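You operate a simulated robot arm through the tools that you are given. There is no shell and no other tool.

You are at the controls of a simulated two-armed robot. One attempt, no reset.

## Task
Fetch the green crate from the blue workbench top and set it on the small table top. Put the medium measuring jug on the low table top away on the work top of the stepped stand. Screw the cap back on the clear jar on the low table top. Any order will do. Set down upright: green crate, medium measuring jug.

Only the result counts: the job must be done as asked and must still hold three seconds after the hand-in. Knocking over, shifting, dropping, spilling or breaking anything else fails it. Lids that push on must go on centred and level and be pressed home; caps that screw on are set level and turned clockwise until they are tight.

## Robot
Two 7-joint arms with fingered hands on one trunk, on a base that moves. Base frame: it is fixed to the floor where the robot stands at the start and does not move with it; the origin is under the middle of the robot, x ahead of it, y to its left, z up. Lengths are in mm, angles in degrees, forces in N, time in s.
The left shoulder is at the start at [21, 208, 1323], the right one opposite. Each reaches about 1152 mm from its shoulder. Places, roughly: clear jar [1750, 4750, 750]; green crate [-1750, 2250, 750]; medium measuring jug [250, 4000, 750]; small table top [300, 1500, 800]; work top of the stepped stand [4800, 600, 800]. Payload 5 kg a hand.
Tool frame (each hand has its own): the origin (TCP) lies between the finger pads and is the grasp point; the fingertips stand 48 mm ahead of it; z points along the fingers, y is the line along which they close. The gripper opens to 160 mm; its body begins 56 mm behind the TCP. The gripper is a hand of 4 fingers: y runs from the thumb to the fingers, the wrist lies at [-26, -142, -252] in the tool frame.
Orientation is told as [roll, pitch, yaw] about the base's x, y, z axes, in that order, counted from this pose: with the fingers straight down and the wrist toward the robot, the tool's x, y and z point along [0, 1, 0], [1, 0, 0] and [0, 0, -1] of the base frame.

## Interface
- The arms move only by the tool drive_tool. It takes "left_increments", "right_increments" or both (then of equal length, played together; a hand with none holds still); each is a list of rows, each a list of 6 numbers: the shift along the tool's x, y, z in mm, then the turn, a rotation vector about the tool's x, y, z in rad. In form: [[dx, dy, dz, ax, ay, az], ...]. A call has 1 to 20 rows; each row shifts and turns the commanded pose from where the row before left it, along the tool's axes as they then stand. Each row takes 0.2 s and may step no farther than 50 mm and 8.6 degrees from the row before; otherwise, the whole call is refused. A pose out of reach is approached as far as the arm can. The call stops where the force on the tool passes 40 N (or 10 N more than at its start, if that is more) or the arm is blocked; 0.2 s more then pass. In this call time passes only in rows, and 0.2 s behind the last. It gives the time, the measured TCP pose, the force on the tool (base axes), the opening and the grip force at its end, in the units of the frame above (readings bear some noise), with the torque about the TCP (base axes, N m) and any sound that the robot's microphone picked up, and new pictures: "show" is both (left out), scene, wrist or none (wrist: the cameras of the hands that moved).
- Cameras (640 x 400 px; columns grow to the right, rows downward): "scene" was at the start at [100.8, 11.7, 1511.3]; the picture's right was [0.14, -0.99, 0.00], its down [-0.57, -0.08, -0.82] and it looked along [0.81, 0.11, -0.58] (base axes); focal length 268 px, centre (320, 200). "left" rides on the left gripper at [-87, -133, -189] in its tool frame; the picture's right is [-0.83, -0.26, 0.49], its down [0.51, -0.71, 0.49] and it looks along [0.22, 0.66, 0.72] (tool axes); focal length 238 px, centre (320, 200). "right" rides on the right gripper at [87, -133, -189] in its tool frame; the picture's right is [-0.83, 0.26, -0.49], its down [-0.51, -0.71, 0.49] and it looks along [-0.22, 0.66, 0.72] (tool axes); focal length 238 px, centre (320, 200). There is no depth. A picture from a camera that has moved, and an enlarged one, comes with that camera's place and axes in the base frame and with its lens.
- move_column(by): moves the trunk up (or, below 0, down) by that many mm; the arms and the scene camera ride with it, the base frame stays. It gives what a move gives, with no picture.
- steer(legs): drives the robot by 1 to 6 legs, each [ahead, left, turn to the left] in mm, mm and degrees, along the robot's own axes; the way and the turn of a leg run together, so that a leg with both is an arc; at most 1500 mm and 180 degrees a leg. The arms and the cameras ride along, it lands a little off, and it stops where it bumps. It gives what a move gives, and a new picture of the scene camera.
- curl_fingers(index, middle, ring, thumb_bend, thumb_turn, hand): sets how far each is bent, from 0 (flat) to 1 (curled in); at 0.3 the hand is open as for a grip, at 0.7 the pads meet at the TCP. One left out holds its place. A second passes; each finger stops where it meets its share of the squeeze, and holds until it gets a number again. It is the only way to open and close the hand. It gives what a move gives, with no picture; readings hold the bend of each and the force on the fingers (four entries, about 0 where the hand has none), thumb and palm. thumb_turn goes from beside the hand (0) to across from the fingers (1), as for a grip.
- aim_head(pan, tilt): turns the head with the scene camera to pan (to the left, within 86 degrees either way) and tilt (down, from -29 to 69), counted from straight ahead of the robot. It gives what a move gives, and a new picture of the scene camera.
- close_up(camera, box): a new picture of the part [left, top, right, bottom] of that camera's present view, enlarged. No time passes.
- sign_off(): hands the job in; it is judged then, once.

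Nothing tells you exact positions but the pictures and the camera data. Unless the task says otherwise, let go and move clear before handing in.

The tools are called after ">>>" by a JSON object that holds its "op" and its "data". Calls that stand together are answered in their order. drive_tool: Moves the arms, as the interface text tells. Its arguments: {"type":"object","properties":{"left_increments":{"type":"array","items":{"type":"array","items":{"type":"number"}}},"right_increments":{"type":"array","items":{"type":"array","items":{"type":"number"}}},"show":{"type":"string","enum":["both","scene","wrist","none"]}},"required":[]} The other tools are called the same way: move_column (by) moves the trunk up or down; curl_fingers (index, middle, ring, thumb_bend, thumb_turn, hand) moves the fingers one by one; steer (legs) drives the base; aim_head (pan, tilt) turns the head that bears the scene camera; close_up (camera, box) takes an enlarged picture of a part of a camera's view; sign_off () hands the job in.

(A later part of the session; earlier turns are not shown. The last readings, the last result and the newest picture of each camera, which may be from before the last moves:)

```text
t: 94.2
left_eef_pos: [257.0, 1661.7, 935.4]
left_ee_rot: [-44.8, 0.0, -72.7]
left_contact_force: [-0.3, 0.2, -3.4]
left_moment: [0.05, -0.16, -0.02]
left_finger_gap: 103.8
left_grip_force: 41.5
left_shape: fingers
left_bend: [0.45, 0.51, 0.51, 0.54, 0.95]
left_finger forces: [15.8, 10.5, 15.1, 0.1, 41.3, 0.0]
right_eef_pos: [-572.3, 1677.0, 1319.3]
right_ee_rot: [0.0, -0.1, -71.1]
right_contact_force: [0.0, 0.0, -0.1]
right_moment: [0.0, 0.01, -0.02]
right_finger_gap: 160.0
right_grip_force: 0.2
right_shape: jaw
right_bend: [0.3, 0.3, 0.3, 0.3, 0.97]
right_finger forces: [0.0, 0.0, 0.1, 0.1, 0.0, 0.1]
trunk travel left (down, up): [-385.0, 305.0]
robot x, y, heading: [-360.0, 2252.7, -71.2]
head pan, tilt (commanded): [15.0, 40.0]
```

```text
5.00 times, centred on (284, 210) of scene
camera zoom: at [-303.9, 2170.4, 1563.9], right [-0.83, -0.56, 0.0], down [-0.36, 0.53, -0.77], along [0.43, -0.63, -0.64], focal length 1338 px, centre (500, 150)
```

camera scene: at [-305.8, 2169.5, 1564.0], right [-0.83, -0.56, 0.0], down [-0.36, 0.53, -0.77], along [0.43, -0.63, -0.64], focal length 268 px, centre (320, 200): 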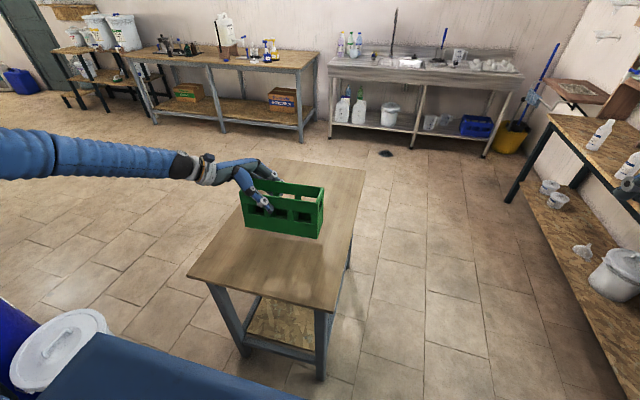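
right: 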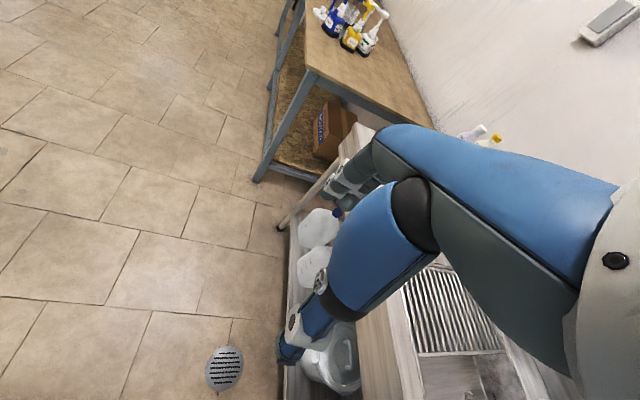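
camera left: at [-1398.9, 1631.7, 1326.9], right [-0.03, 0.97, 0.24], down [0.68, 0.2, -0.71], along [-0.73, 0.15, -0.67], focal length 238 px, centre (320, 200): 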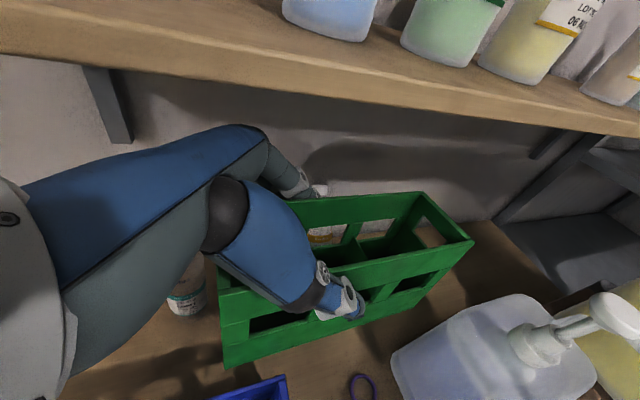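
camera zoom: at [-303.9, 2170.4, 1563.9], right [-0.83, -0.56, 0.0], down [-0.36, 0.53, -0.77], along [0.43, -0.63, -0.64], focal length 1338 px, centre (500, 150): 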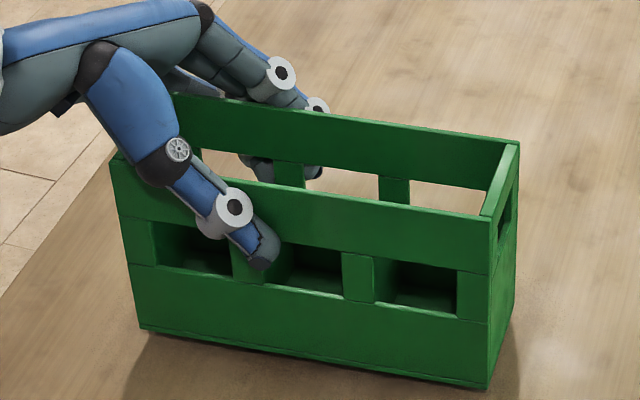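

>>> {"op": "drive_tool", "data": {"left_increments": [[2.1, 0, 2.1, 0, 0, 0], [2.1, 0, 2.1, 0, 0, 0]], "show": "none"}}

>>> {"op": "drive_tool", "data": {"left_increments": [[2.1, 0, 2.1, 0, 0, 0]], "show": "none"}}

>>> {"op": "drive_tool", "data": {"left_increments": [[2.1, 0, 2.1, 0, 0, 0]], "show": "none"}}

>>> {"op": "close_up", "data": {"camera": "scene", "box": [220, 170, 348, 250]}}

```text
t: 94.8
left_eef_pos: [258.5, 1660.8, 928.8]
left_ee_rot: [-44.7, 0.0, -72.8]
left_contact_force: [-0.3, 0.3, -4.0]
left_moment: [0.07, -0.15, -0.01]
left_finger_gap: 103.6
left_grip_force: 41.1
left_shape: fingers
left_bend: [0.45, 0.51, 0.51, 0.54, 0.95]
left_finger forces: [15.8, 10.4, 15.1, 0.1, 41.3, 0.0]
right_eef_pos: [-572.0, 1677.5, 1319.2]
right_ee_rot: [0.0, 0.0, -71.0]
right_contact_force: [0.3, -0.9, 0.1]
right_moment: [-0.04, -0.01, 0.01]
right_finger_gap: 159.8
right_grip_force: 0.1
right_shape: jaw
right_bend: [0.3, 0.3, 0.3, 0.3, 0.97]
right_finger forces: [0.0, 0.0, 0.0, 0.0, 0.1, 0.0]
trunk travel left (down, up): [-385.0, 305.0]
robot x, y, heading: [-363.4, 2250.1, -70.8]
head pan, tilt (commanded): [15.0, 40.0]
```

```text
t: 95.2
left_eef_pos: [256.7, 1660.8, 927.2]
left_ee_rot: [-44.8, -0.1, -72.7]
left_contact_force: [0.1, 0.6, -2.8]
left_moment: [0.0, -0.15, -0.02]
left_finger_gap: 103.9
left_grip_force: 41.8
left_shape: fingers
left_bend: [0.45, 0.51, 0.51, 0.54, 0.95]
left_finger forces: [15.8, 10.3, 15.0, 0.0, 41.3, 0.0]
right_eef_pos: [-571.7, 1677.9, 1318.4]
right_ee_rot: [-0.1, 0.1, -71.1]
right_contact_force: [0.5, 0.3, 0.0]
right_moment: [0.02, 0.05, -0.03]
right_finger_gap: 160.0
right_grip_force: 0.2
right_shape: jaw
right_bend: [0.3, 0.3, 0.3, 0.3, 0.97]
right_finger forces: [0.1, 0.0, 0.0, 0.0, 0.1, 0.0]
trunk travel left (down, up): [-385.0, 305.0]
robot x, y, heading: [-356.9, 2250.8, -70.7]
head pan, tilt (commanded): [15.0, 40.0]
```

```text
t: 95.6
left_eef_pos: [256.4, 1661.4, 924.7]
left_ee_rot: [-44.8, 0.0, -72.8]
left_contact_force: [-0.4, 0.7, 0.1]
left_moment: [-0.07, 0.04, -0.06]
left_finger_gap: 104.0
left_grip_force: 41.5
left_shape: fingers
left_bend: [0.45, 0.51, 0.51, 0.55, 0.95]
left_finger forces: [15.9, 10.3, 14.8, 0.1, 41.7, 0.0]
right_eef_pos: [-571.5, 1678.0, 1318.9]
right_ee_rot: [-0.1, -0.2, -71.0]
right_contact_force: [0.3, -0.4, 0.5]
right_moment: [0.02, 0.01, -0.02]
right_finger_gap: 160.1
right_grip_force: 0.1
right_shape: jaw
right_bend: [0.3, 0.3, 0.3, 0.3, 0.97]
right_finger forces: [0.1, 0.1, 0.0, 0.0, 0.0, 0.0]
trunk travel left (down, up): [-385.0, 305.0]
robot x, y, heading: [-358.6, 2254.1, -71.1]
head pan, tilt (commanded): [15.0, 40.0]
```

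```text
5.00 times, centred on (284, 210) of scene
camera zoom: at [-304.1, 2170.7, 1564.0], right [-0.83, -0.56, 0.0], down [-0.36, 0.53, -0.77], along [0.43, -0.63, -0.64], focal length 1338 px, centre (500, 150)
```

zoom: 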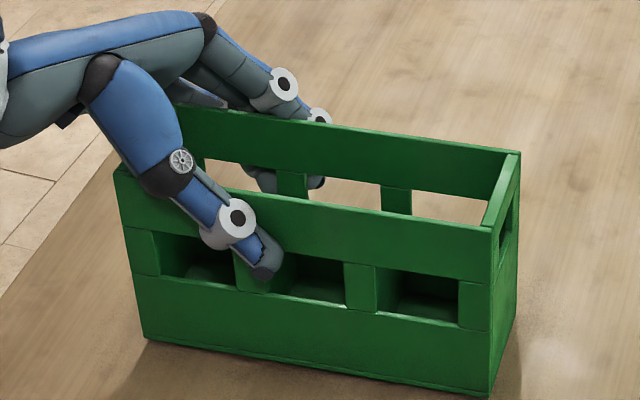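

>>> {"op": "drive_tool", "data": {"left_increments": [[1.4, 0, 1.4, 0, 0, 0]], "show": "none"}}

```text
t: 96.0
left_eef_pos: [256.4, 1660.3, 924.8]
left_ee_rot: [-44.9, -0.3, -72.8]
left_contact_force: [-0.4, 2.4, 9.0]
left_moment: [-0.14, -0.17, -0.04]
left_finger_gap: 103.6
left_grip_force: 41.5
left_shape: fingers
left_bend: [0.45, 0.51, 0.52, 0.55, 0.95]
left_finger forces: [15.4, 10.3, 14.7, 0.0, 43.2, 0.0]
right_eef_pos: [-572.2, 1678.6, 1320.8]
right_ee_rot: [0.0, 0.0, -70.9]
right_contact_force: [0.3, -0.5, -0.1]
right_moment: [-0.02, 0.01, 0.01]
right_finger_gap: 160.2
right_grip_force: 0.1
right_shape: jaw
right_bend: [0.3, 0.3, 0.3, 0.3, 0.97]
right_finger forces: [0.1, 0.0, 0.0, 0.0, 0.0, 0.0]
trunk travel left (down, up): [-385.0, 305.0]
robot x, y, heading: [-358.7, 2254.7, -71.0]
head pan, tilt (commanded): [15.0, 40.0]
```

The crate is standing on the table (upward reaction 9 N). I'll open the hand.

>>> {"op": "curl_fingers", "data": {"hand": "left", "index": 0.4, "middle": 0.4, "ring": 0.4, "thumb_bend": 0.4}}

>>> {"op": "curl_fingers", "data": {"hand": "left", "index": 0.3, "middle": 0.3, "ring": 0.3, "thumb_bend": 0.3}}

>>> {"op": "close_up", "data": {"camera": "scene", "box": [220, 160, 348, 240]}}

```text
t: 97.0
left_eef_pos: [257.4, 1662.0, 922.8]
left_ee_rot: [-44.8, -0.1, -72.8]
left_contact_force: [0.8, 0.3, -0.3]
left_moment: [0.01, 0.03, 0.01]
left_finger_gap: 131.6
left_grip_force: 0.8
left_shape: fingers
left_bend: [0.4, 0.4, 0.4, 0.4, 0.97]
left_finger forces: [0.0, 0.0, 0.6, 0.1, 0.6, 0.1]
right_eef_pos: [-571.8, 1678.2, 1319.6]
right_ee_rot: [0.0, 0.0, -71.1]
right_contact_force: [1.2, 0.6, 0.6]
right_moment: [-0.02, 0.01, 0.02]
right_finger_gap: 160.0
right_grip_force: 0.0
right_shape: jaw
right_bend: [0.3, 0.3, 0.3, 0.3, 0.97]
right_finger forces: [0.0, 0.0, 0.0, 0.1, 0.1, 0.0]
trunk travel left (down, up): [-385.0, 305.0]
robot x, y, heading: [-361.8, 2255.8, -70.9]
head pan, tilt (commanded): [15.0, 40.0]
```

```text
t: 98.0
left_eef_pos: [257.6, 1661.8, 920.3]
left_ee_rot: [-44.8, -0.1, -72.8]
left_contact_force: [-0.4, -0.2, -0.4]
left_moment: [0.02, 0.02, 0.0]
left_finger_gap: 169.7
left_grip_force: 0.0
left_shape: fingers
left_bend: [0.3, 0.3, 0.3, 0.3, 0.97]
left_finger forces: [0.0, 0.0, 0.0, 0.0, 0.1, 0.0]
right_eef_pos: [-571.5, 1677.3, 1319.2]
right_ee_rot: [0.0, 0.0, -71.0]
right_contact_force: [0.1, 1.1, 0.3]
right_moment: [-0.06, -0.02, -0.03]
right_finger_gap: 159.8
right_grip_force: 0.1
right_shape: jaw
right_bend: [0.3, 0.3, 0.3, 0.3, 0.97]
right_finger forces: [0.1, 0.0, 0.0, 0.1, 0.1, 0.0]
trunk travel left (down, up): [-385.0, 305.0]
robot x, y, heading: [-359.9, 2250.0, -70.6]
head pan, tilt (commanded): [15.0, 40.0]
```

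```text
5.00 times, centred on (284, 200) of scene
camera zoom: at [-304.3, 2170.8, 1564.0], right [-0.83, -0.56, 0.0], down [-0.36, 0.53, -0.77], along [0.43, -0.63, -0.64], focal length 1338 px, centre (500, 200)
```

zoom: 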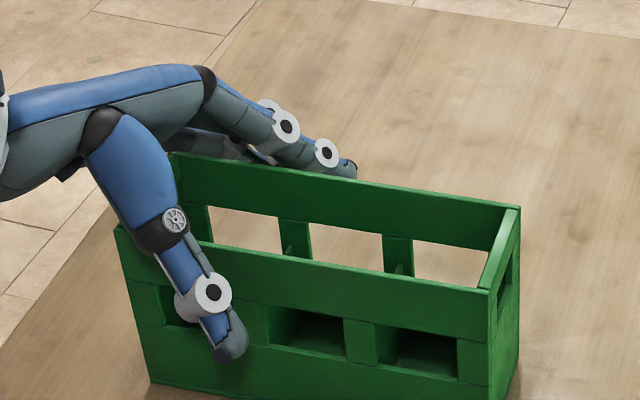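

Released, with the crate standing upright. I'll retreat the hand backward along its fingers.

>>> {"op": "drive_tool", "data": {"left_increments": [[0, 0, -25, 0, 0, 0], [0, 0, -35, 0, 0, 0], [0, 0, -40, 0, 0, 0], [0, 0, -45, 0, 0, 0], [0, 0, -45, 0, 0, 0]], "show": "scene"}}

>>> {"op": "close_up", "data": {"camera": "scene", "box": [160, 130, 400, 280]}}

```text
t: 99.2
left_eef_pos: [385.2, 1702.1, 1056.1]
left_ee_rot: [-44.8, 0.0, -72.9]
left_contact_force: [-1.8, 0.9, -0.8]
left_moment: [-0.08, 0.01, 0.05]
left_finger_gap: 169.9
left_grip_force: 0.1
left_shape: fingers
left_bend: [0.3, 0.3, 0.3, 0.3, 0.97]
left_finger forces: [0.0, 0.0, 0.1, 0.0, 0.0, 0.0]
right_eef_pos: [-573.6, 1679.0, 1319.7]
right_ee_rot: [-0.1, 0.0, -71.0]
right_contact_force: [-0.5, 0.5, -0.4]
right_moment: [-0.05, -0.04, 0.01]
right_finger_gap: 160.1
right_grip_force: 0.0
right_shape: jaw
right_bend: [0.3, 0.3, 0.3, 0.3, 0.97]
right_finger forces: [0.1, 0.0, 0.0, 0.0, 0.0, 0.1]
trunk travel left (down, up): [-385.0, 305.0]
robot x, y, heading: [-357.2, 2251.0, -70.9]
head pan, tilt (commanded): [15.0, 40.0]
camera scene: at [-304.3, 2171.5, 1564.0], right [-0.83, -0.56, 0.0], down [-0.36, 0.53, -0.77], along [0.43, -0.63, -0.64], focal length 268 px, centre (320, 200)
```

scene: 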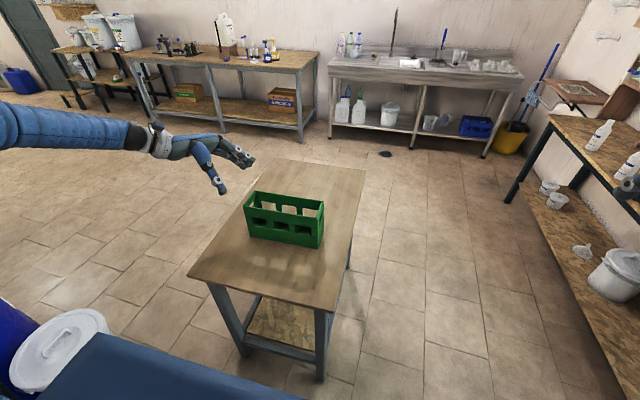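

```text
2.67 times, centred on (280, 205) of scene
camera zoom: at [-304.3, 2171.5, 1564.0], right [-0.83, -0.56, 0.0], down [-0.36, 0.53, -0.77], along [0.43, -0.63, -0.64], focal length 714 px, centre (427, 187)
```

zoom: 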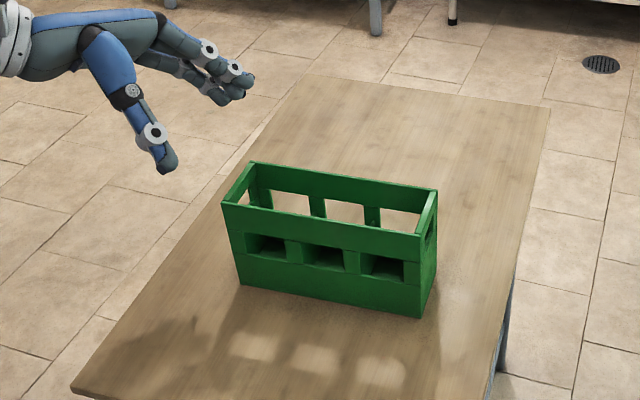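

The green crate is standing on the small table, job one done. Next I'll raise and tuck the left arm, restore its straight-down orientation, and back away from the table.

>>> {"op": "drive_tool", "data": {"left_increments": [[-29.5, -33.3, -5.9, 0, 0, 0], [-29.5, -33.3, -5.9, 0, 0, 0], [-29.5, -33.3, -5.9, 0, 0, 0], [-29.5, -33.3, -5.9, 0, 0, 0], [-29.5, -33.3, -5.9, 0, 0, 0], [-29.5, -33.3, -5.9, 0, 0, 0], [0, 0, 0, 0, 0.131, 0], [0, 0, 0, 0, 0.131, 0], [0, 0, 0, 0, 0.131, 0], [0, 0, 0, 0, 0.131, 0], [0, 0, 0, 0, 0.131, 0], [0, 0, 0, 0, 0.13, 0]], "show": "scene"}}

```text
t: 101.8
left_eef_pos: [228.3, 1861.4, 1208.0]
left_ee_rot: [0.5, -0.1, -72.7]
left_contact_force: [-1.2, -0.7, -0.5]
left_moment: [0.06, -0.12, 0.06]
left_finger_gap: 170.3
left_grip_force: 0.0
left_shape: fingers
left_bend: [0.3, 0.3, 0.3, 0.3, 0.97]
left_finger forces: [0.0, 0.0, 0.0, 0.0, 0.0, 0.1]
right_eef_pos: [-574.6, 1677.4, 1317.8]
right_ee_rot: [0.1, 0.0, -71.0]
right_contact_force: [-2.1, -0.6, -0.4]
right_moment: [0.07, -0.12, 0.04]
right_finger_gap: 160.1
right_grip_force: 0.0
right_shape: jaw
right_bend: [0.3, 0.3, 0.3, 0.3, 0.97]
right_finger forces: [0.1, 0.0, 0.1, 0.0, 0.1, 0.0]
trunk travel left (down, up): [-385.0, 305.0]
robot x, y, heading: [-361.6, 2248.8, -70.9]
head pan, tilt (commanded): [15.0, 40.0]
camera scene: at [-307.1, 2169.3, 1564.0], right [-0.83, -0.56, 0.0], down [-0.36, 0.53, -0.77], along [0.43, -0.63, -0.64], focal length 268 px, centre (320, 200)
```

scene: 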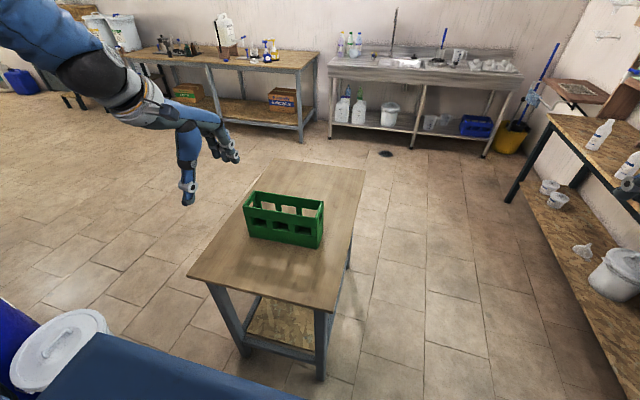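

>>> {"op": "steer", "data": {"legs": [[-250, 0, 0], [0, 0, 150]]}}

>>> {"op": "aim_head", "data": {"pan": 0, "tilt": 20}}

```text
t: 109.8
left_eef_pos: [-745.4, 3124.8, 1205.9]
left_ee_rot: [0.2, -0.1, 76.2]
left_contact_force: [-0.3, -0.5, 0.5]
left_moment: [0.01, 0.0, 0.01]
left_finger_gap: 170.3
left_grip_force: 0.1
left_shape: fingers
left_bend: [0.3, 0.3, 0.3, 0.3, 0.97]
left_finger forces: [0.0, 0.0, 0.0, 0.0, 0.0, 0.0]
right_eef_pos: [37.4, 2869.2, 1319.4]
right_ee_rot: [0.0, 0.0, 78.1]
right_contact_force: [0.0, -0.9, 0.5]
right_moment: [0.02, -0.02, 0.01]
right_finger_gap: 160.0
right_grip_force: 0.0
right_shape: jaw
right_bend: [0.3, 0.3, 0.3, 0.3, 0.97]
right_finger forces: [0.0, 0.0, 0.0, 0.1, 0.1, 0.0]
trunk travel left (down, up): [-385.0, 305.0]
robot x, y, heading: [-442.7, 2490.7, 78.2]
head pan, tilt (commanded): [15.0, 40.0]
camera scene: at [-440.1, 2583.2, 1564.0], right [1.0, 0.06, 0.0], down [0.04, -0.64, -0.77], along [-0.04, 0.76, -0.64], focal length 268 px, centre (320, 200)
```

scene: 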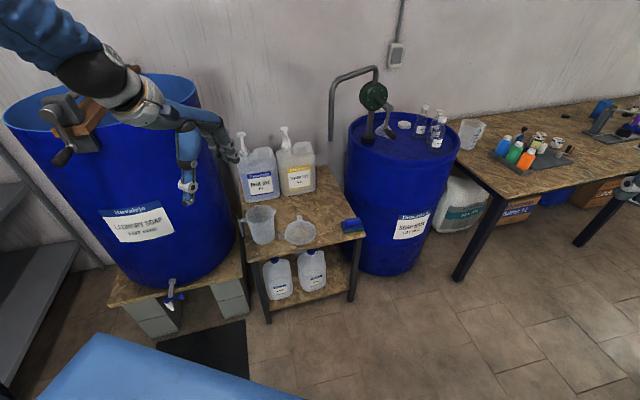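

```text
t: 110.6
left_eef_pos: [-745.6, 3124.3, 1206.4]
left_ee_rot: [0.2, -0.1, 76.2]
left_contact_force: [-0.1, -0.3, 0.3]
left_moment: [0.0, 0.02, -0.02]
left_finger_gap: 170.5
left_grip_force: 0.1
left_shape: fingers
left_bend: [0.3, 0.3, 0.3, 0.3, 0.97]
left_finger forces: [0.0, 0.0, 0.1, 0.0, 0.1, 0.0]
right_eef_pos: [36.9, 2870.7, 1319.1]
right_ee_rot: [0.0, 0.1, 78.2]
right_contact_force: [0.5, -0.1, 0.3]
right_moment: [0.01, 0.01, 0.01]
right_finger_gap: 159.8
right_grip_force: 0.1
right_shape: jaw
right_bend: [0.3, 0.3, 0.3, 0.3, 0.97]
right_finger forces: [0.1, 0.0, 0.0, 0.0, 0.0, 0.0]
trunk travel left (down, up): [-385.0, 305.0]
robot x, y, heading: [-439.4, 2488.5, 78.3]
head pan, tilt (commanded): [0.0, 20.0]
camera scene: at [-416.2, 2589.5, 1595.3], right [0.98, -0.2, 0.0], down [-0.07, -0.34, -0.94], along [0.19, 0.92, -0.34], focal length 268 px, centre (320, 200)
```

scene: 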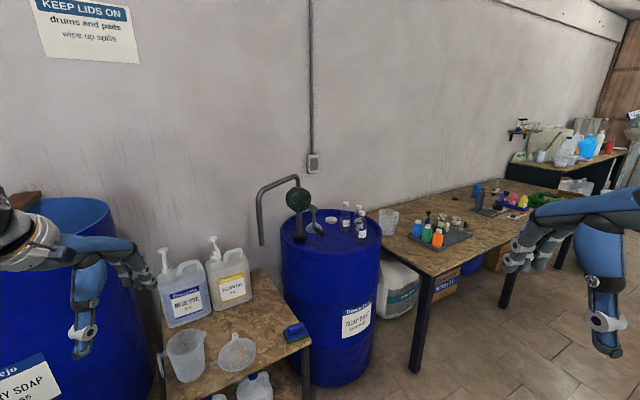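

>>> {"op": "close_up", "data": {"camera": "scene", "box": [340, 160, 580, 310]}}

>>> {"op": "close_up", "data": {"camera": "scene", "box": [360, 180, 488, 260]}}

```text
2.67 times, centred on (460, 235) of scene
camera zoom: at [-416.2, 2589.5, 1595.3], right [0.98, -0.2, 0.0], down [-0.07, -0.34, -0.94], along [0.19, 0.92, -0.34], focal length 714 px, centre (-53, 107)
```

zoom: 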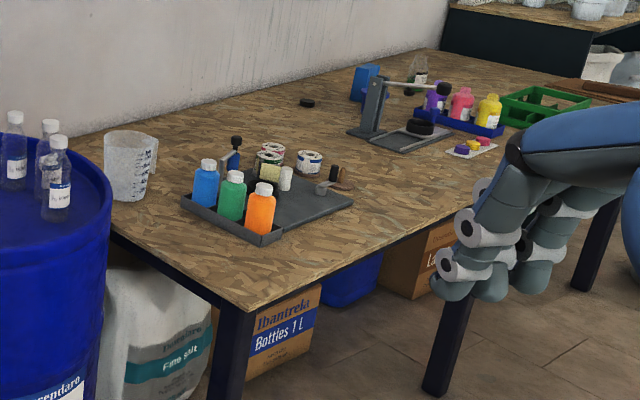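

```text
5.00 times, centred on (424, 220) of scene
camera zoom: at [-416.2, 2589.5, 1595.3], right [0.98, -0.2, 0.0], down [-0.07, -0.34, -0.94], along [0.19, 0.92, -0.34], focal length 1338 px, centre (-200, 100)
```

zoom: 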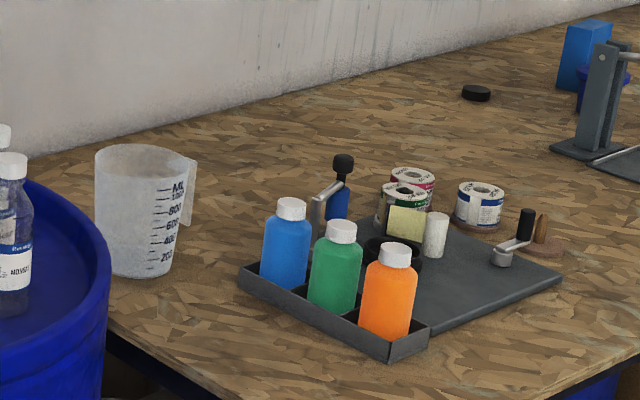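

The medium jug stands at the left end of the low table, near barrel 3. I'll drive around to the front of the low table and look for the clear jar.

>>> {"op": "steer", "data": {"legs": [[300, -700, 0], [750, -450, 20]]}}

>>> {"op": "aim_head", "data": {"pan": -25, "tilt": 25}}

```text
t: 119.0
left_eef_pos: [265.3, 3848.3, 1206.0]
left_ee_rot: [0.2, -0.2, 97.4]
left_contact_force: [0.5, 0.7, 0.0]
left_moment: [0.02, -0.01, -0.02]
left_finger_gap: 170.1
left_grip_force: 0.1
left_shape: fingers
left_bend: [0.3, 0.3, 0.3, 0.3, 0.97]
left_finger forces: [0.0, 0.0, 0.0, 0.0, 0.0, 0.0]
right_eef_pos: [1088.3, 3894.0, 1319.0]
right_ee_rot: [0.0, -0.2, 99.3]
right_contact_force: [-0.5, 0.7, -0.3]
right_moment: [-0.04, -0.01, 0.0]
right_finger_gap: 159.8
right_grip_force: 0.0
right_shape: jaw
right_bend: [0.3, 0.3, 0.3, 0.3, 0.97]
right_finger forces: [0.0, 0.1, 0.1, 0.1, 0.0, 0.0]
trunk travel left (down, up): [-385.0, 305.0]
robot x, y, heading: [780.3, 3365.5, 99.7]
head pan, tilt (commanded): [0.0, 20.0]
camera scene: at [767.5, 3467.6, 1595.4], right [0.99, 0.16, 0.0], down [0.06, -0.34, -0.94], along [-0.15, 0.93, -0.34], focal length 268 px, centre (320, 200)
```

scene: 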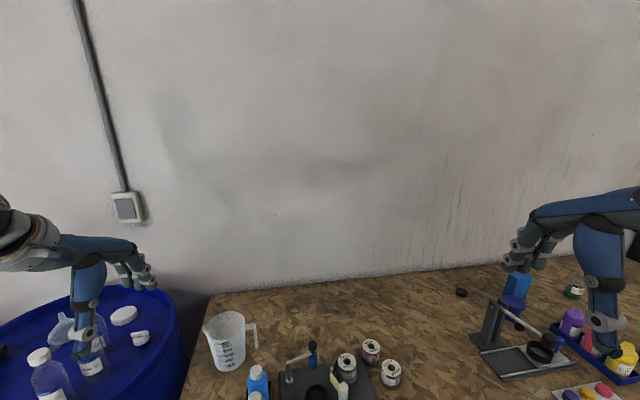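

```text
t: 119.9
left_eef_pos: [266.9, 3848.9, 1206.2]
left_ee_rot: [0.2, -0.1, 97.4]
left_contact_force: [0.0, 0.2, 0.2]
left_moment: [-0.01, 0.01, 0.02]
left_finger_gap: 170.4
left_grip_force: 0.1
left_shape: fingers
left_bend: [0.3, 0.3, 0.3, 0.3, 0.97]
left_finger forces: [0.1, 0.1, 0.1, 0.1, 0.0, 0.0]
right_eef_pos: [1089.0, 3894.2, 1318.9]
right_ee_rot: [-0.1, 0.1, 99.4]
right_contact_force: [-0.8, 0.2, 0.4]
right_moment: [-0.01, -0.03, -0.01]
right_finger_gap: 159.9
right_grip_force: 0.0
right_shape: jaw
right_bend: [0.3, 0.3, 0.3, 0.3, 0.97]
right_finger forces: [0.0, 0.1, 0.0, 0.0, 0.1, 0.0]
trunk travel left (down, up): [-385.0, 305.0]
robot x, y, heading: [780.9, 3369.4, 99.5]
head pan, tilt (commanded): [-25.0, 25.0]
camera scene: at [807.2, 3463.9, 1587.4], right [0.96, -0.27, 0.0], down [-0.11, -0.41, -0.91], along [0.24, 0.87, -0.42], focal length 268 px, centre (320, 200)
```

scene: 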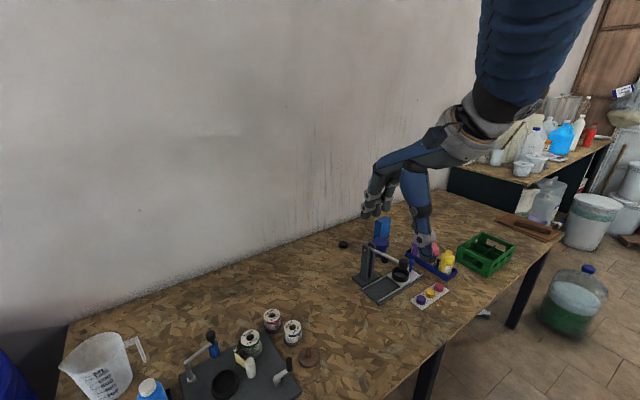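

The low table is at z≈770, with the jug's base at about (354,4060). The clear jar is hidden behind my right hand near (1750,4690), so I'll move right along the table to face it.

>>> {"op": "steer", "data": {"legs": [[0, 0, 9.5], [0, -1300, 0]]}}

>>> {"op": "aim_head", "data": {"pan": 0, "tilt": 30}}

```text
t: 127.0
left_eef_pos: [1423.7, 4176.5, 1205.5]
left_ee_rot: [0.2, -0.2, 106.9]
left_contact_force: [0.1, -0.2, 0.4]
left_moment: [0.0, 0.02, 0.0]
left_finger_gap: 170.3
left_grip_force: 0.0
left_shape: fingers
left_bend: [0.3, 0.3, 0.3, 0.3, 0.97]
left_finger forces: [0.1, 0.0, 0.0, 0.0, 0.1, 0.0]
right_eef_pos: [2227.1, 4355.5, 1318.9]
right_ee_rot: [0.1, 0.0, 108.7]
right_contact_force: [0.2, -0.6, 0.1]
right_moment: [-0.02, 0.01, 0.02]
right_finger_gap: 159.9
right_grip_force: 0.2
right_shape: jaw
right_bend: [0.3, 0.3, 0.3, 0.3, 0.97]
right_finger forces: [0.0, 0.1, 0.0, 0.0, 0.1, 0.0]
trunk travel left (down, up): [-385.0, 305.0]
robot x, y, heading: [2009.9, 3780.9, 108.8]
head pan, tilt (commanded): [-25.0, 25.0]
camera scene: at [2019.7, 3884.1, 1587.3], right [0.99, -0.11, 0.0], down [-0.05, -0.42, -0.91], along [0.1, 0.9, -0.42], focal length 268 px, centre (320, 200)
```

scene: 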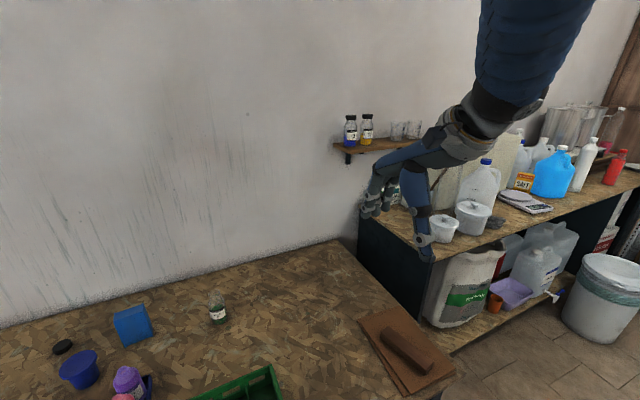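

```text
t: 127.9
left_eef_pos: [1423.1, 4175.3, 1206.0]
left_ee_rot: [0.2, -0.2, 106.8]
left_contact_force: [0.2, -0.4, 0.4]
left_moment: [0.01, 0.01, -0.02]
left_finger_gap: 170.4
left_grip_force: 0.0
left_shape: fingers
left_bend: [0.3, 0.3, 0.3, 0.3, 0.97]
left_finger forces: [0.0, 0.0, 0.1, 0.1, 0.0, 0.1]
right_eef_pos: [2227.7, 4355.2, 1317.9]
right_ee_rot: [0.1, -0.1, 108.7]
right_contact_force: [-0.3, 1.1, 1.2]
right_moment: [0.02, -0.01, -0.01]
right_finger_gap: 159.9
right_grip_force: 0.0
right_shape: jaw
right_bend: [0.3, 0.3, 0.3, 0.3, 0.97]
right_finger forces: [0.0, 0.0, 0.0, 0.0, 0.0, 0.0]
trunk travel left (down, up): [-385.0, 305.0]
robot x, y, heading: [2009.0, 3782.9, 108.7]
head pan, tilt (commanded): [0.0, 30.0]
camera scene: at [1980.3, 3878.1, 1579.4], right [0.95, 0.32, 0.0], down [0.16, -0.47, -0.87], along [-0.28, 0.82, -0.5], focal length 268 px, centre (320, 200)
```

scene: 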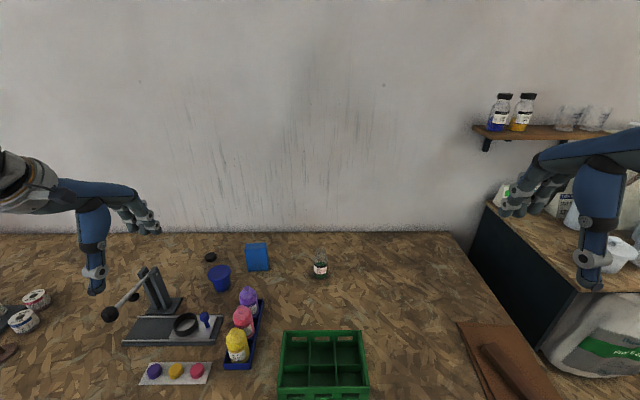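

>>> {"op": "close_up", "data": {"camera": "scene", "box": [180, 225, 340, 325]}}

>>> {"op": "close_up", "data": {"camera": "scene", "box": [288, 235, 352, 275]}}

>>> {"op": "close_up", "data": {"camera": "scene", "box": [178, 235, 242, 275]}}

>>> {"op": "close_up", "data": {"camera": "scene", "box": [470, 80, 566, 140]}}

```text
4.00 times, centred on (260, 275) of scene
camera zoom: at [1980.3, 3878.1, 1579.4], right [0.95, 0.32, 0.0], down [0.16, -0.47, -0.87], along [-0.28, 0.82, -0.5], focal length 1070 px, centre (560, -100)
```

zoom: 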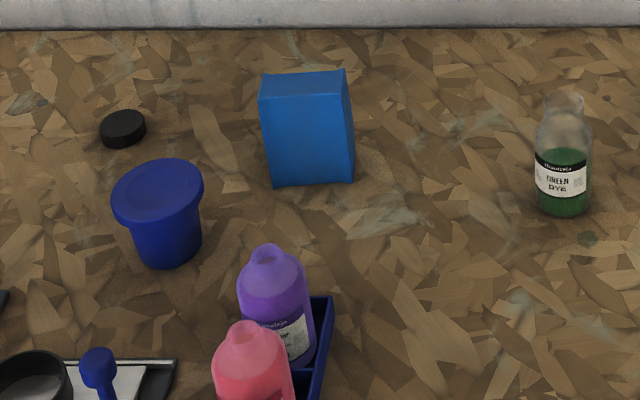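

```text
10.00 times, centred on (320, 255) of scene
camera zoom: at [1980.3, 3878.1, 1579.4], right [0.95, 0.32, 0.0], down [0.16, -0.47, -0.87], along [-0.28, 0.82, -0.5], focal length 2676 px, centre (320, -350)
```

zoom: 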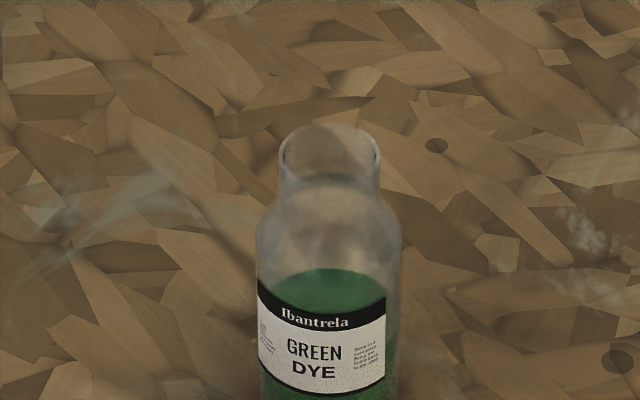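

```text
10.00 times, centred on (210, 255) of scene
camera zoom: at [1980.3, 3878.1, 1579.4], right [0.95, 0.32, 0.0], down [0.16, -0.47, -0.87], along [-0.28, 0.82, -0.5], focal length 2676 px, centre (1420, -350)
```

zoom: 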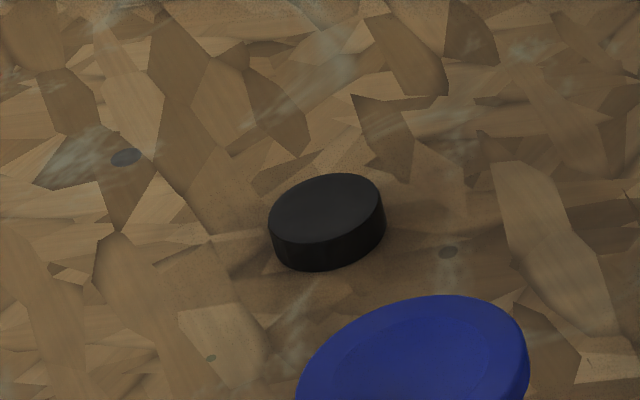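

```text
6.67 times, centred on (518, 110) of scene
camera zoom: at [1980.3, 3878.1, 1579.4], right [0.95, 0.32, 0.0], down [0.16, -0.47, -0.87], along [-0.28, 0.82, -0.5], focal length 1784 px, centre (-1000, 800)
```

zoom: 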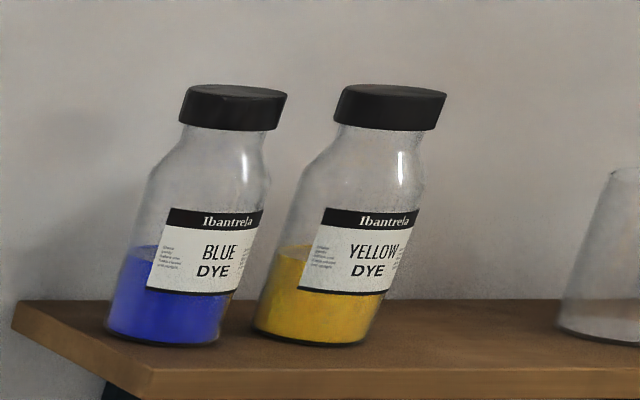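

I can see everything now: the open green-dye jar is at about (1727,4634) with its rim at z≈895. Its black cap, about 50 mm across, lies on the table near (1247,4562). I'll move left so the cap is in front of my left shoulder, then lower the trunk.

>>> {"op": "steer", "data": {"legs": [[35, 380, 0]]}}

>>> {"op": "move_column", "data": {"by": -130}}

>>> {"op": "aim_head", "data": {"pan": 0, "tilt": 33}}

```text
t: 130.3
left_eef_pos: [1049.6, 4079.6, 1205.5]
left_ee_rot: [0.2, -0.1, 107.6]
left_contact_force: [-0.4, -0.7, -0.9]
left_moment: [0.0, -0.07, -0.05]
left_finger_gap: 170.2
left_grip_force: 0.0
left_shape: fingers
left_bend: [0.3, 0.3, 0.3, 0.3, 0.97]
left_finger forces: [0.0, 0.1, 0.0, 0.0, 0.1, 0.0]
right_eef_pos: [1852.8, 4267.3, 1319.2]
right_ee_rot: [-0.1, 0.0, 109.3]
right_contact_force: [-0.1, -1.1, 0.4]
right_moment: [0.04, -0.06, -0.02]
right_finger_gap: 160.1
right_grip_force: 0.0
right_shape: jaw
right_bend: [0.3, 0.3, 0.3, 0.3, 0.97]
right_finger forces: [0.0, 0.1, 0.0, 0.1, 0.1, 0.0]
trunk travel left (down, up): [-385.0, 305.0]
robot x, y, heading: [1639.6, 3689.3, 109.4]
head pan, tilt (commanded): [0.0, 30.0]
camera scene: at [1610.5, 3787.9, 1579.3], right [0.94, 0.33, 0.0], down [0.17, -0.47, -0.87], along [-0.29, 0.82, -0.5], focal length 268 px, centre (320, 200)
```

scene: 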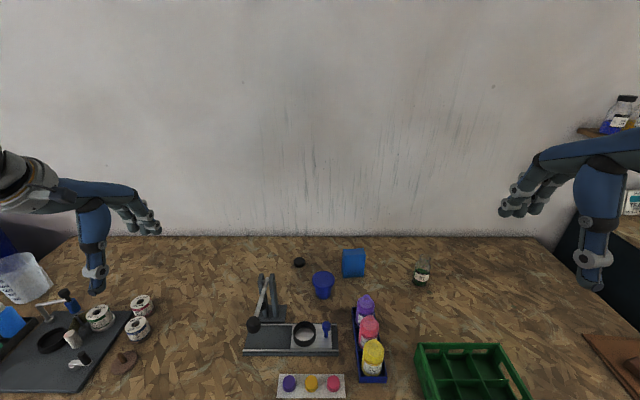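

```text
t: 131.9
left_eef_pos: [1050.3, 4079.1, 1077.5]
left_ee_rot: [0.2, -0.2, 107.5]
left_contact_force: [0.2, 0.0, -1.0]
left_moment: [0.07, 0.03, -0.02]
left_finger_gap: 170.5
left_grip_force: 0.1
left_shape: fingers
left_bend: [0.3, 0.3, 0.3, 0.3, 0.97]
left_finger forces: [0.0, 0.0, 0.0, 0.1, 0.0, 0.1]
right_eef_pos: [1851.8, 4268.0, 1189.3]
right_ee_rot: [0.0, 0.0, 109.2]
right_contact_force: [0.7, -0.5, 0.3]
right_moment: [0.03, 0.03, 0.0]
right_finger_gap: 160.2
right_grip_force: 0.0
right_shape: jaw
right_bend: [0.3, 0.3, 0.3, 0.3, 0.97]
right_finger forces: [0.0, 0.0, 0.0, 0.0, 0.1, 0.0]
trunk travel left (down, up): [-255.0, 435.0]
robot x, y, heading: [1640.1, 3689.6, 109.4]
head pan, tilt (commanded): [0.0, 30.0]
```

```text
t: 132.6
left_eef_pos: [1051.1, 4078.2, 1076.5]
left_ee_rot: [0.2, -0.1, 107.5]
left_contact_force: [0.4, 0.3, -0.6]
left_moment: [-0.01, -0.01, -0.05]
left_finger_gap: 170.4
left_grip_force: 0.0
left_shape: fingers
left_bend: [0.3, 0.3, 0.3, 0.3, 0.97]
left_finger forces: [0.0, 0.0, 0.0, 0.0, 0.0, 0.0]
right_eef_pos: [1852.1, 4268.2, 1188.6]
right_ee_rot: [0.0, 0.0, 109.3]
right_contact_force: [0.1, -0.6, -0.3]
right_moment: [0.0, 0.02, -0.01]
right_finger_gap: 160.1
right_grip_force: 0.0
right_shape: jaw
right_bend: [0.3, 0.3, 0.3, 0.3, 0.97]
right_finger forces: [0.1, 0.0, 0.1, 0.0, 0.1, 0.0]
trunk travel left (down, up): [-255.0, 435.0]
robot x, y, heading: [1641.9, 3696.3, 109.5]
head pan, tilt (commanded): [0.0, 33.0]
camera scene: at [1611.3, 3786.7, 1444.7], right [0.94, 0.33, 0.0], down [0.18, -0.51, -0.84], along [-0.28, 0.79, -0.54], focal length 268 px, centre (320, 200)
```

scene: 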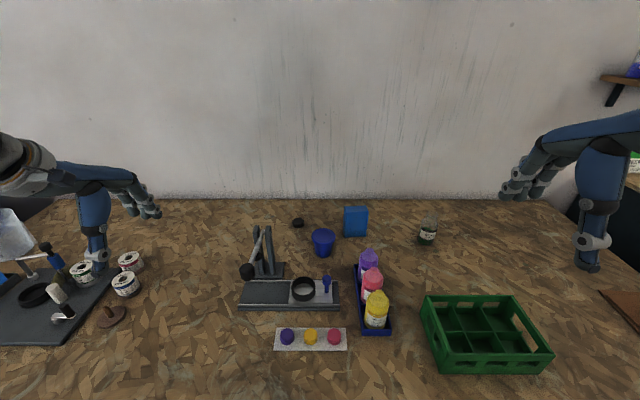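

>>> {"op": "close_up", "data": {"camera": "scene", "box": [250, 190, 378, 270]}}

>>> {"op": "close_up", "data": {"camera": "scene", "box": [282, 208, 314, 228]}}

>>> {"op": "close_up", "data": {"camera": "scene", "box": [404, 205, 452, 250]}}

```text
5.00 times, centred on (314, 230) of scene
camera zoom: at [1611.3, 3786.7, 1444.7], right [0.94, 0.33, 0.0], down [0.18, -0.51, -0.84], along [-0.28, 0.79, -0.54], focal length 1338 px, centre (350, 50)
```

zoom: 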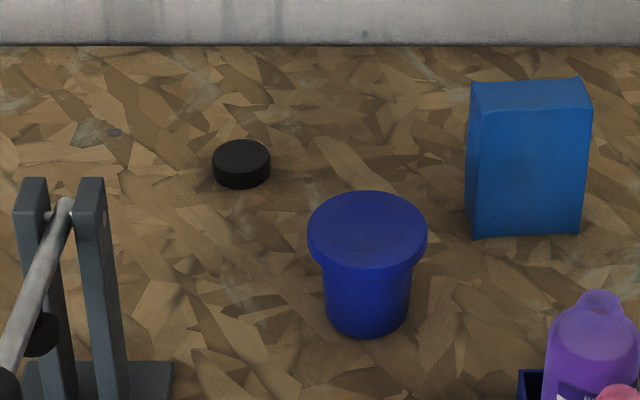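

```text
16.00 times, centred on (298, 218) of scene
camera zoom: at [1611.3, 3786.7, 1444.7], right [0.94, 0.33, 0.0], down [0.18, -0.51, -0.84], along [-0.28, 0.79, -0.54], focal length 4281 px, centre (672, -88)
```

zoom: 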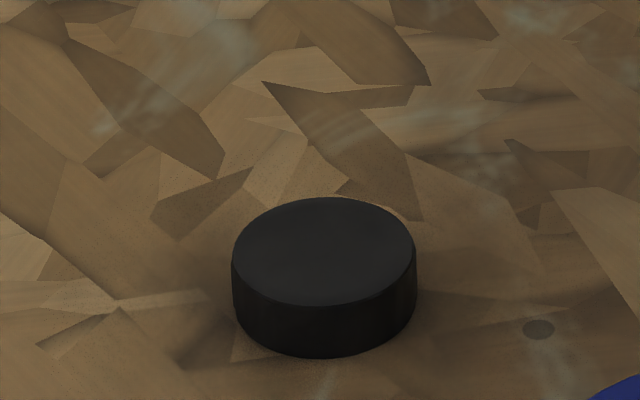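

```text
8.89 times, centred on (428, 228) of scene
camera zoom: at [1611.3, 3786.7, 1444.7], right [0.94, 0.33, 0.0], down [0.18, -0.51, -0.84], along [-0.28, 0.79, -0.54], focal length 2378 px, centre (-640, -44)
```

zoom: 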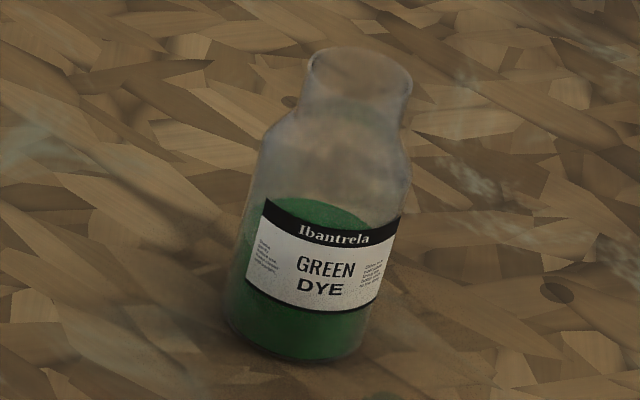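

Cap located at (1243,4565), about 46 mm wide and 16 mm high, and the jar at (1729,4632). I'll move the left hand over the cap, staying high.

>>> {"op": "drive_tool", "data": {"left_increments": [[-30, 37, 0, 0, 0, 0], [-30, 37, 0, 0, 0, 0], [-30, 37, 0, 0, 0, 0], [-30, 37, 0, 0, 0, 0], [-30, 37, 0, 0, 0, 0], [-30, 37, 0, 0, 0, 0], [-30, 37, 0, 0, 0, 0], [-30, 37, 0, 0, 0, 0], [-30, 37, 0, 0, 0, 0], [-30, 37, 0, 0, 0, 0], [-30, 37, 0, 0, 0, 0]]}}

```text
t: 134.9
left_eef_pos: [1244.2, 4565.8, 1072.3]
left_ee_rot: [0.3, 0.1, 107.6]
left_contact_force: [-0.7, 1.6, -0.6]
left_moment: [-0.08, -0.13, -0.04]
left_finger_gap: 170.1
left_grip_force: 0.2
left_shape: fingers
left_bend: [0.3, 0.3, 0.3, 0.3, 0.97]
left_finger forces: [0.0, 0.1, 0.0, 0.0, 0.0, 0.0]
right_eef_pos: [1853.0, 4269.3, 1187.8]
right_ee_rot: [0.0, 0.1, 109.3]
right_contact_force: [0.3, 1.1, -1.1]
right_moment: [-0.13, 0.01, 0.03]
right_finger_gap: 160.3
right_grip_force: 0.1
right_shape: jaw
right_bend: [0.3, 0.3, 0.3, 0.3, 0.97]
right_finger forces: [0.0, 0.0, 0.0, 0.0, 0.1, 0.0]
trunk travel left (down, up): [-255.0, 435.0]
robot x, y, heading: [1641.5, 3695.2, 109.2]
head pan, tilt (commanded): [0.0, 33.0]
camera scene: at [1611.9, 3789.2, 1444.4], right [0.94, 0.33, 0.0], down [0.18, -0.52, -0.84], along [-0.28, 0.79, -0.55], focal length 268 px, centre (320, 200)
camera left: at [1367.0, 4466.0, 1259.6], right [0.87, 0.0, -0.49], down [-0.27, -0.83, -0.49], along [-0.41, 0.56, -0.72], focal length 238 px, centre (320, 200)
```

scene: 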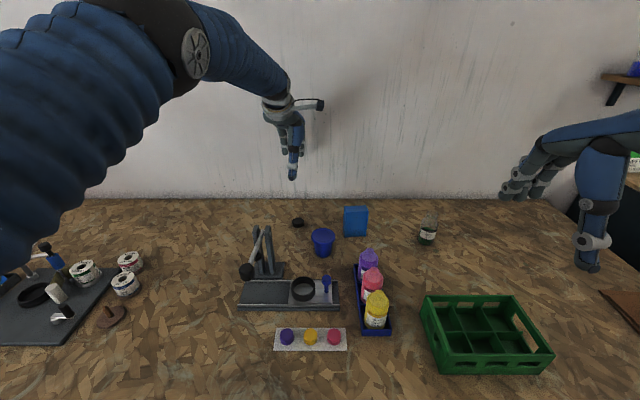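
left: 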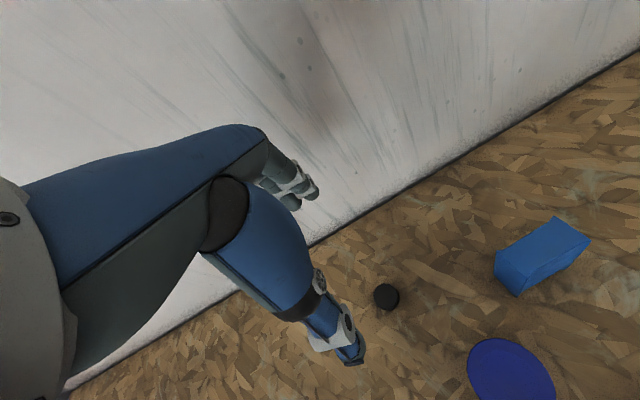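

>>> {"op": "curl_fingers", "data": {"hand": "left", "index": 0.55, "middle": 0.55, "ring": 0.55, "thumb_bend": 0.55}}

>>> {"op": "close_up", "data": {"camera": "scene", "box": [240, 80, 368, 200]}}

>>> {"op": "close_up", "data": {"camera": "left", "box": [200, 150, 440, 300]}}

```text
t: 135.9
left_eef_pos: [1245.0, 4564.6, 1074.0]
left_ee_rot: [0.1, 0.0, 107.6]
left_contact_force: [-0.3, 0.2, -0.3]
left_moment: [0.0, 0.0, 0.02]
left_finger_gap: 71.8
left_grip_force: 0.1
left_shape: fingers
left_bend: [0.55, 0.55, 0.55, 0.55, 0.97]
left_finger forces: [0.0, 0.0, 0.0, 0.0, 0.0, 0.0]
right_eef_pos: [1852.8, 4267.2, 1188.8]
right_ee_rot: [0.0, 0.1, 109.3]
right_contact_force: [-0.4, 0.7, -0.1]
right_moment: [0.05, 0.02, 0.01]
right_finger_gap: 160.2
right_grip_force: 0.0
right_shape: jaw
right_bend: [0.3, 0.3, 0.3, 0.3, 0.97]
right_finger forces: [0.0, 0.1, 0.0, 0.1, 0.1, 0.0]
trunk travel left (down, up): [-255.0, 435.0]
robot x, y, heading: [1641.8, 3694.3, 109.6]
head pan, tilt (commanded): [0.0, 33.0]
```

```text
3.33 times, centred on (304, 140) of scene
camera zoom: at [1611.3, 3787.0, 1444.6], right [0.94, 0.33, 0.0], down [0.18, -0.51, -0.84], along [-0.28, 0.79, -0.55], focal length 892 px, centre (373, 400)
```

zoom: 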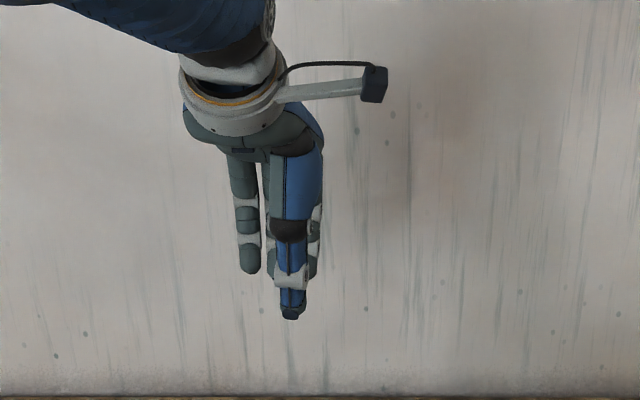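

```text
2.67 times, centred on (320, 225) of left
camera zoom: at [1367.0, 4464.0, 1261.8], right [0.87, 0.0, -0.49], down [-0.27, -0.83, -0.49], along [-0.41, 0.56, -0.72], focal length 636 px, centre (320, 133)
```

zoom: 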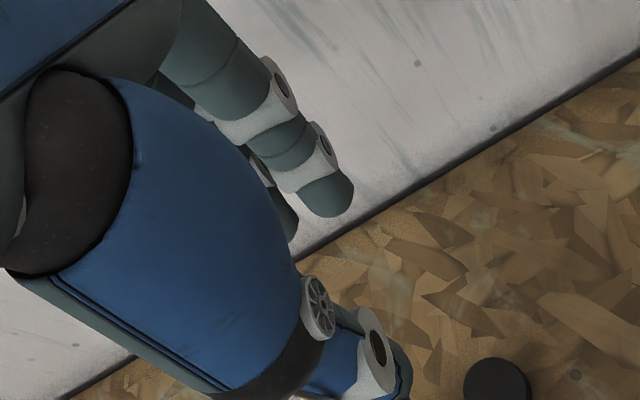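

>>> {"op": "curl_fingers", "data": {"hand": "left", "index": 0.61, "middle": 0.55, "ring": 0.3, "thumb_bend": 0.61}}

>>> {"op": "close_up", "data": {"camera": "scene", "box": [264, 110, 344, 190]}}

>>> {"op": "close_up", "data": {"camera": "left", "box": [200, 120, 440, 270]}}

```text
t: 136.9
left_eef_pos: [1245.0, 4564.9, 1074.9]
left_ee_rot: [0.2, -0.2, 107.5]
left_contact_force: [0.0, -0.5, 0.6]
left_moment: [0.02, 0.01, -0.03]
left_finger_gap: 47.7
left_grip_force: 0.0
left_shape: fingers
left_bend: [0.61, 0.55, 0.3, 0.61, 0.97]
left_finger forces: [0.0, 0.1, 0.0, 0.1, 0.0, 0.0]
right_eef_pos: [1851.8, 4267.0, 1189.0]
right_ee_rot: [0.0, -0.1, 109.3]
right_contact_force: [0.2, -0.4, 0.1]
right_moment: [-0.01, -0.03, 0.01]
right_finger_gap: 160.0
right_grip_force: 0.1
right_shape: jaw
right_bend: [0.3, 0.3, 0.3, 0.3, 0.97]
right_finger forces: [0.0, 0.1, 0.0, 0.1, 0.0, 0.0]
trunk travel left (down, up): [-255.0, 435.0]
robot x, y, heading: [1643.6, 3692.1, 109.3]
head pan, tilt (commanded): [0.0, 33.0]
```

```text
5.00 times, centred on (304, 150) of scene
camera zoom: at [1611.4, 3786.9, 1444.6], right [0.94, 0.33, 0.0], down [0.18, -0.51, -0.84], along [-0.28, 0.79, -0.55], focal length 1338 px, centre (400, 450)
```

zoom: 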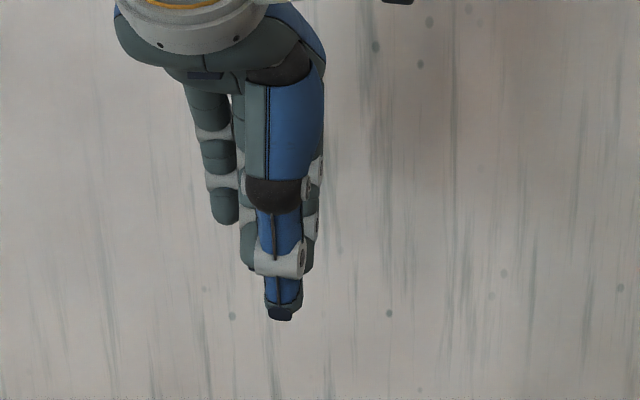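

```text
2.67 times, centred on (320, 195) of left
camera zoom: at [1367.1, 4463.9, 1261.9], right [0.87, 0.0, -0.49], down [-0.27, -0.83, -0.49], along [-0.41, 0.56, -0.72], focal length 636 px, centre (320, 213)
```

zoom: 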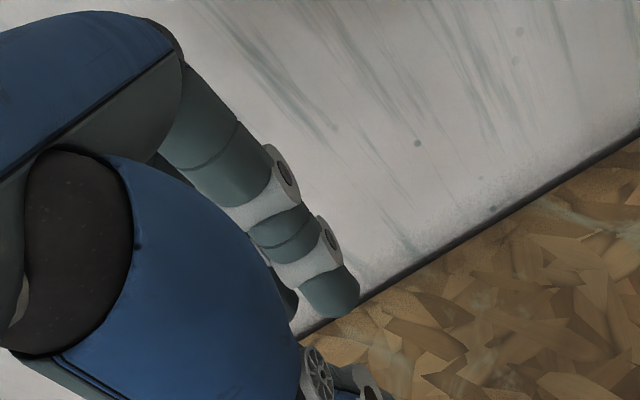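

>>> {"op": "close_up", "data": {"camera": "left", "box": [360, 265, 424, 305]}}

```text
10.00 times, centred on (392, 285) of left
camera zoom: at [1367.1, 4463.9, 1261.9], right [0.87, 0.0, -0.49], down [-0.27, -0.83, -0.49], along [-0.41, 0.56, -0.72], focal length 2384 px, centre (-400, -650)
```

zoom: 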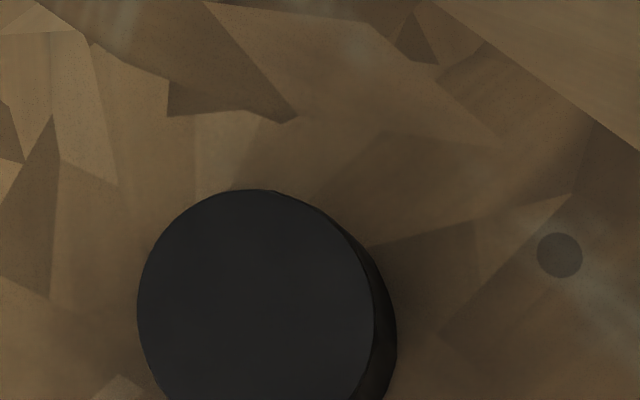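

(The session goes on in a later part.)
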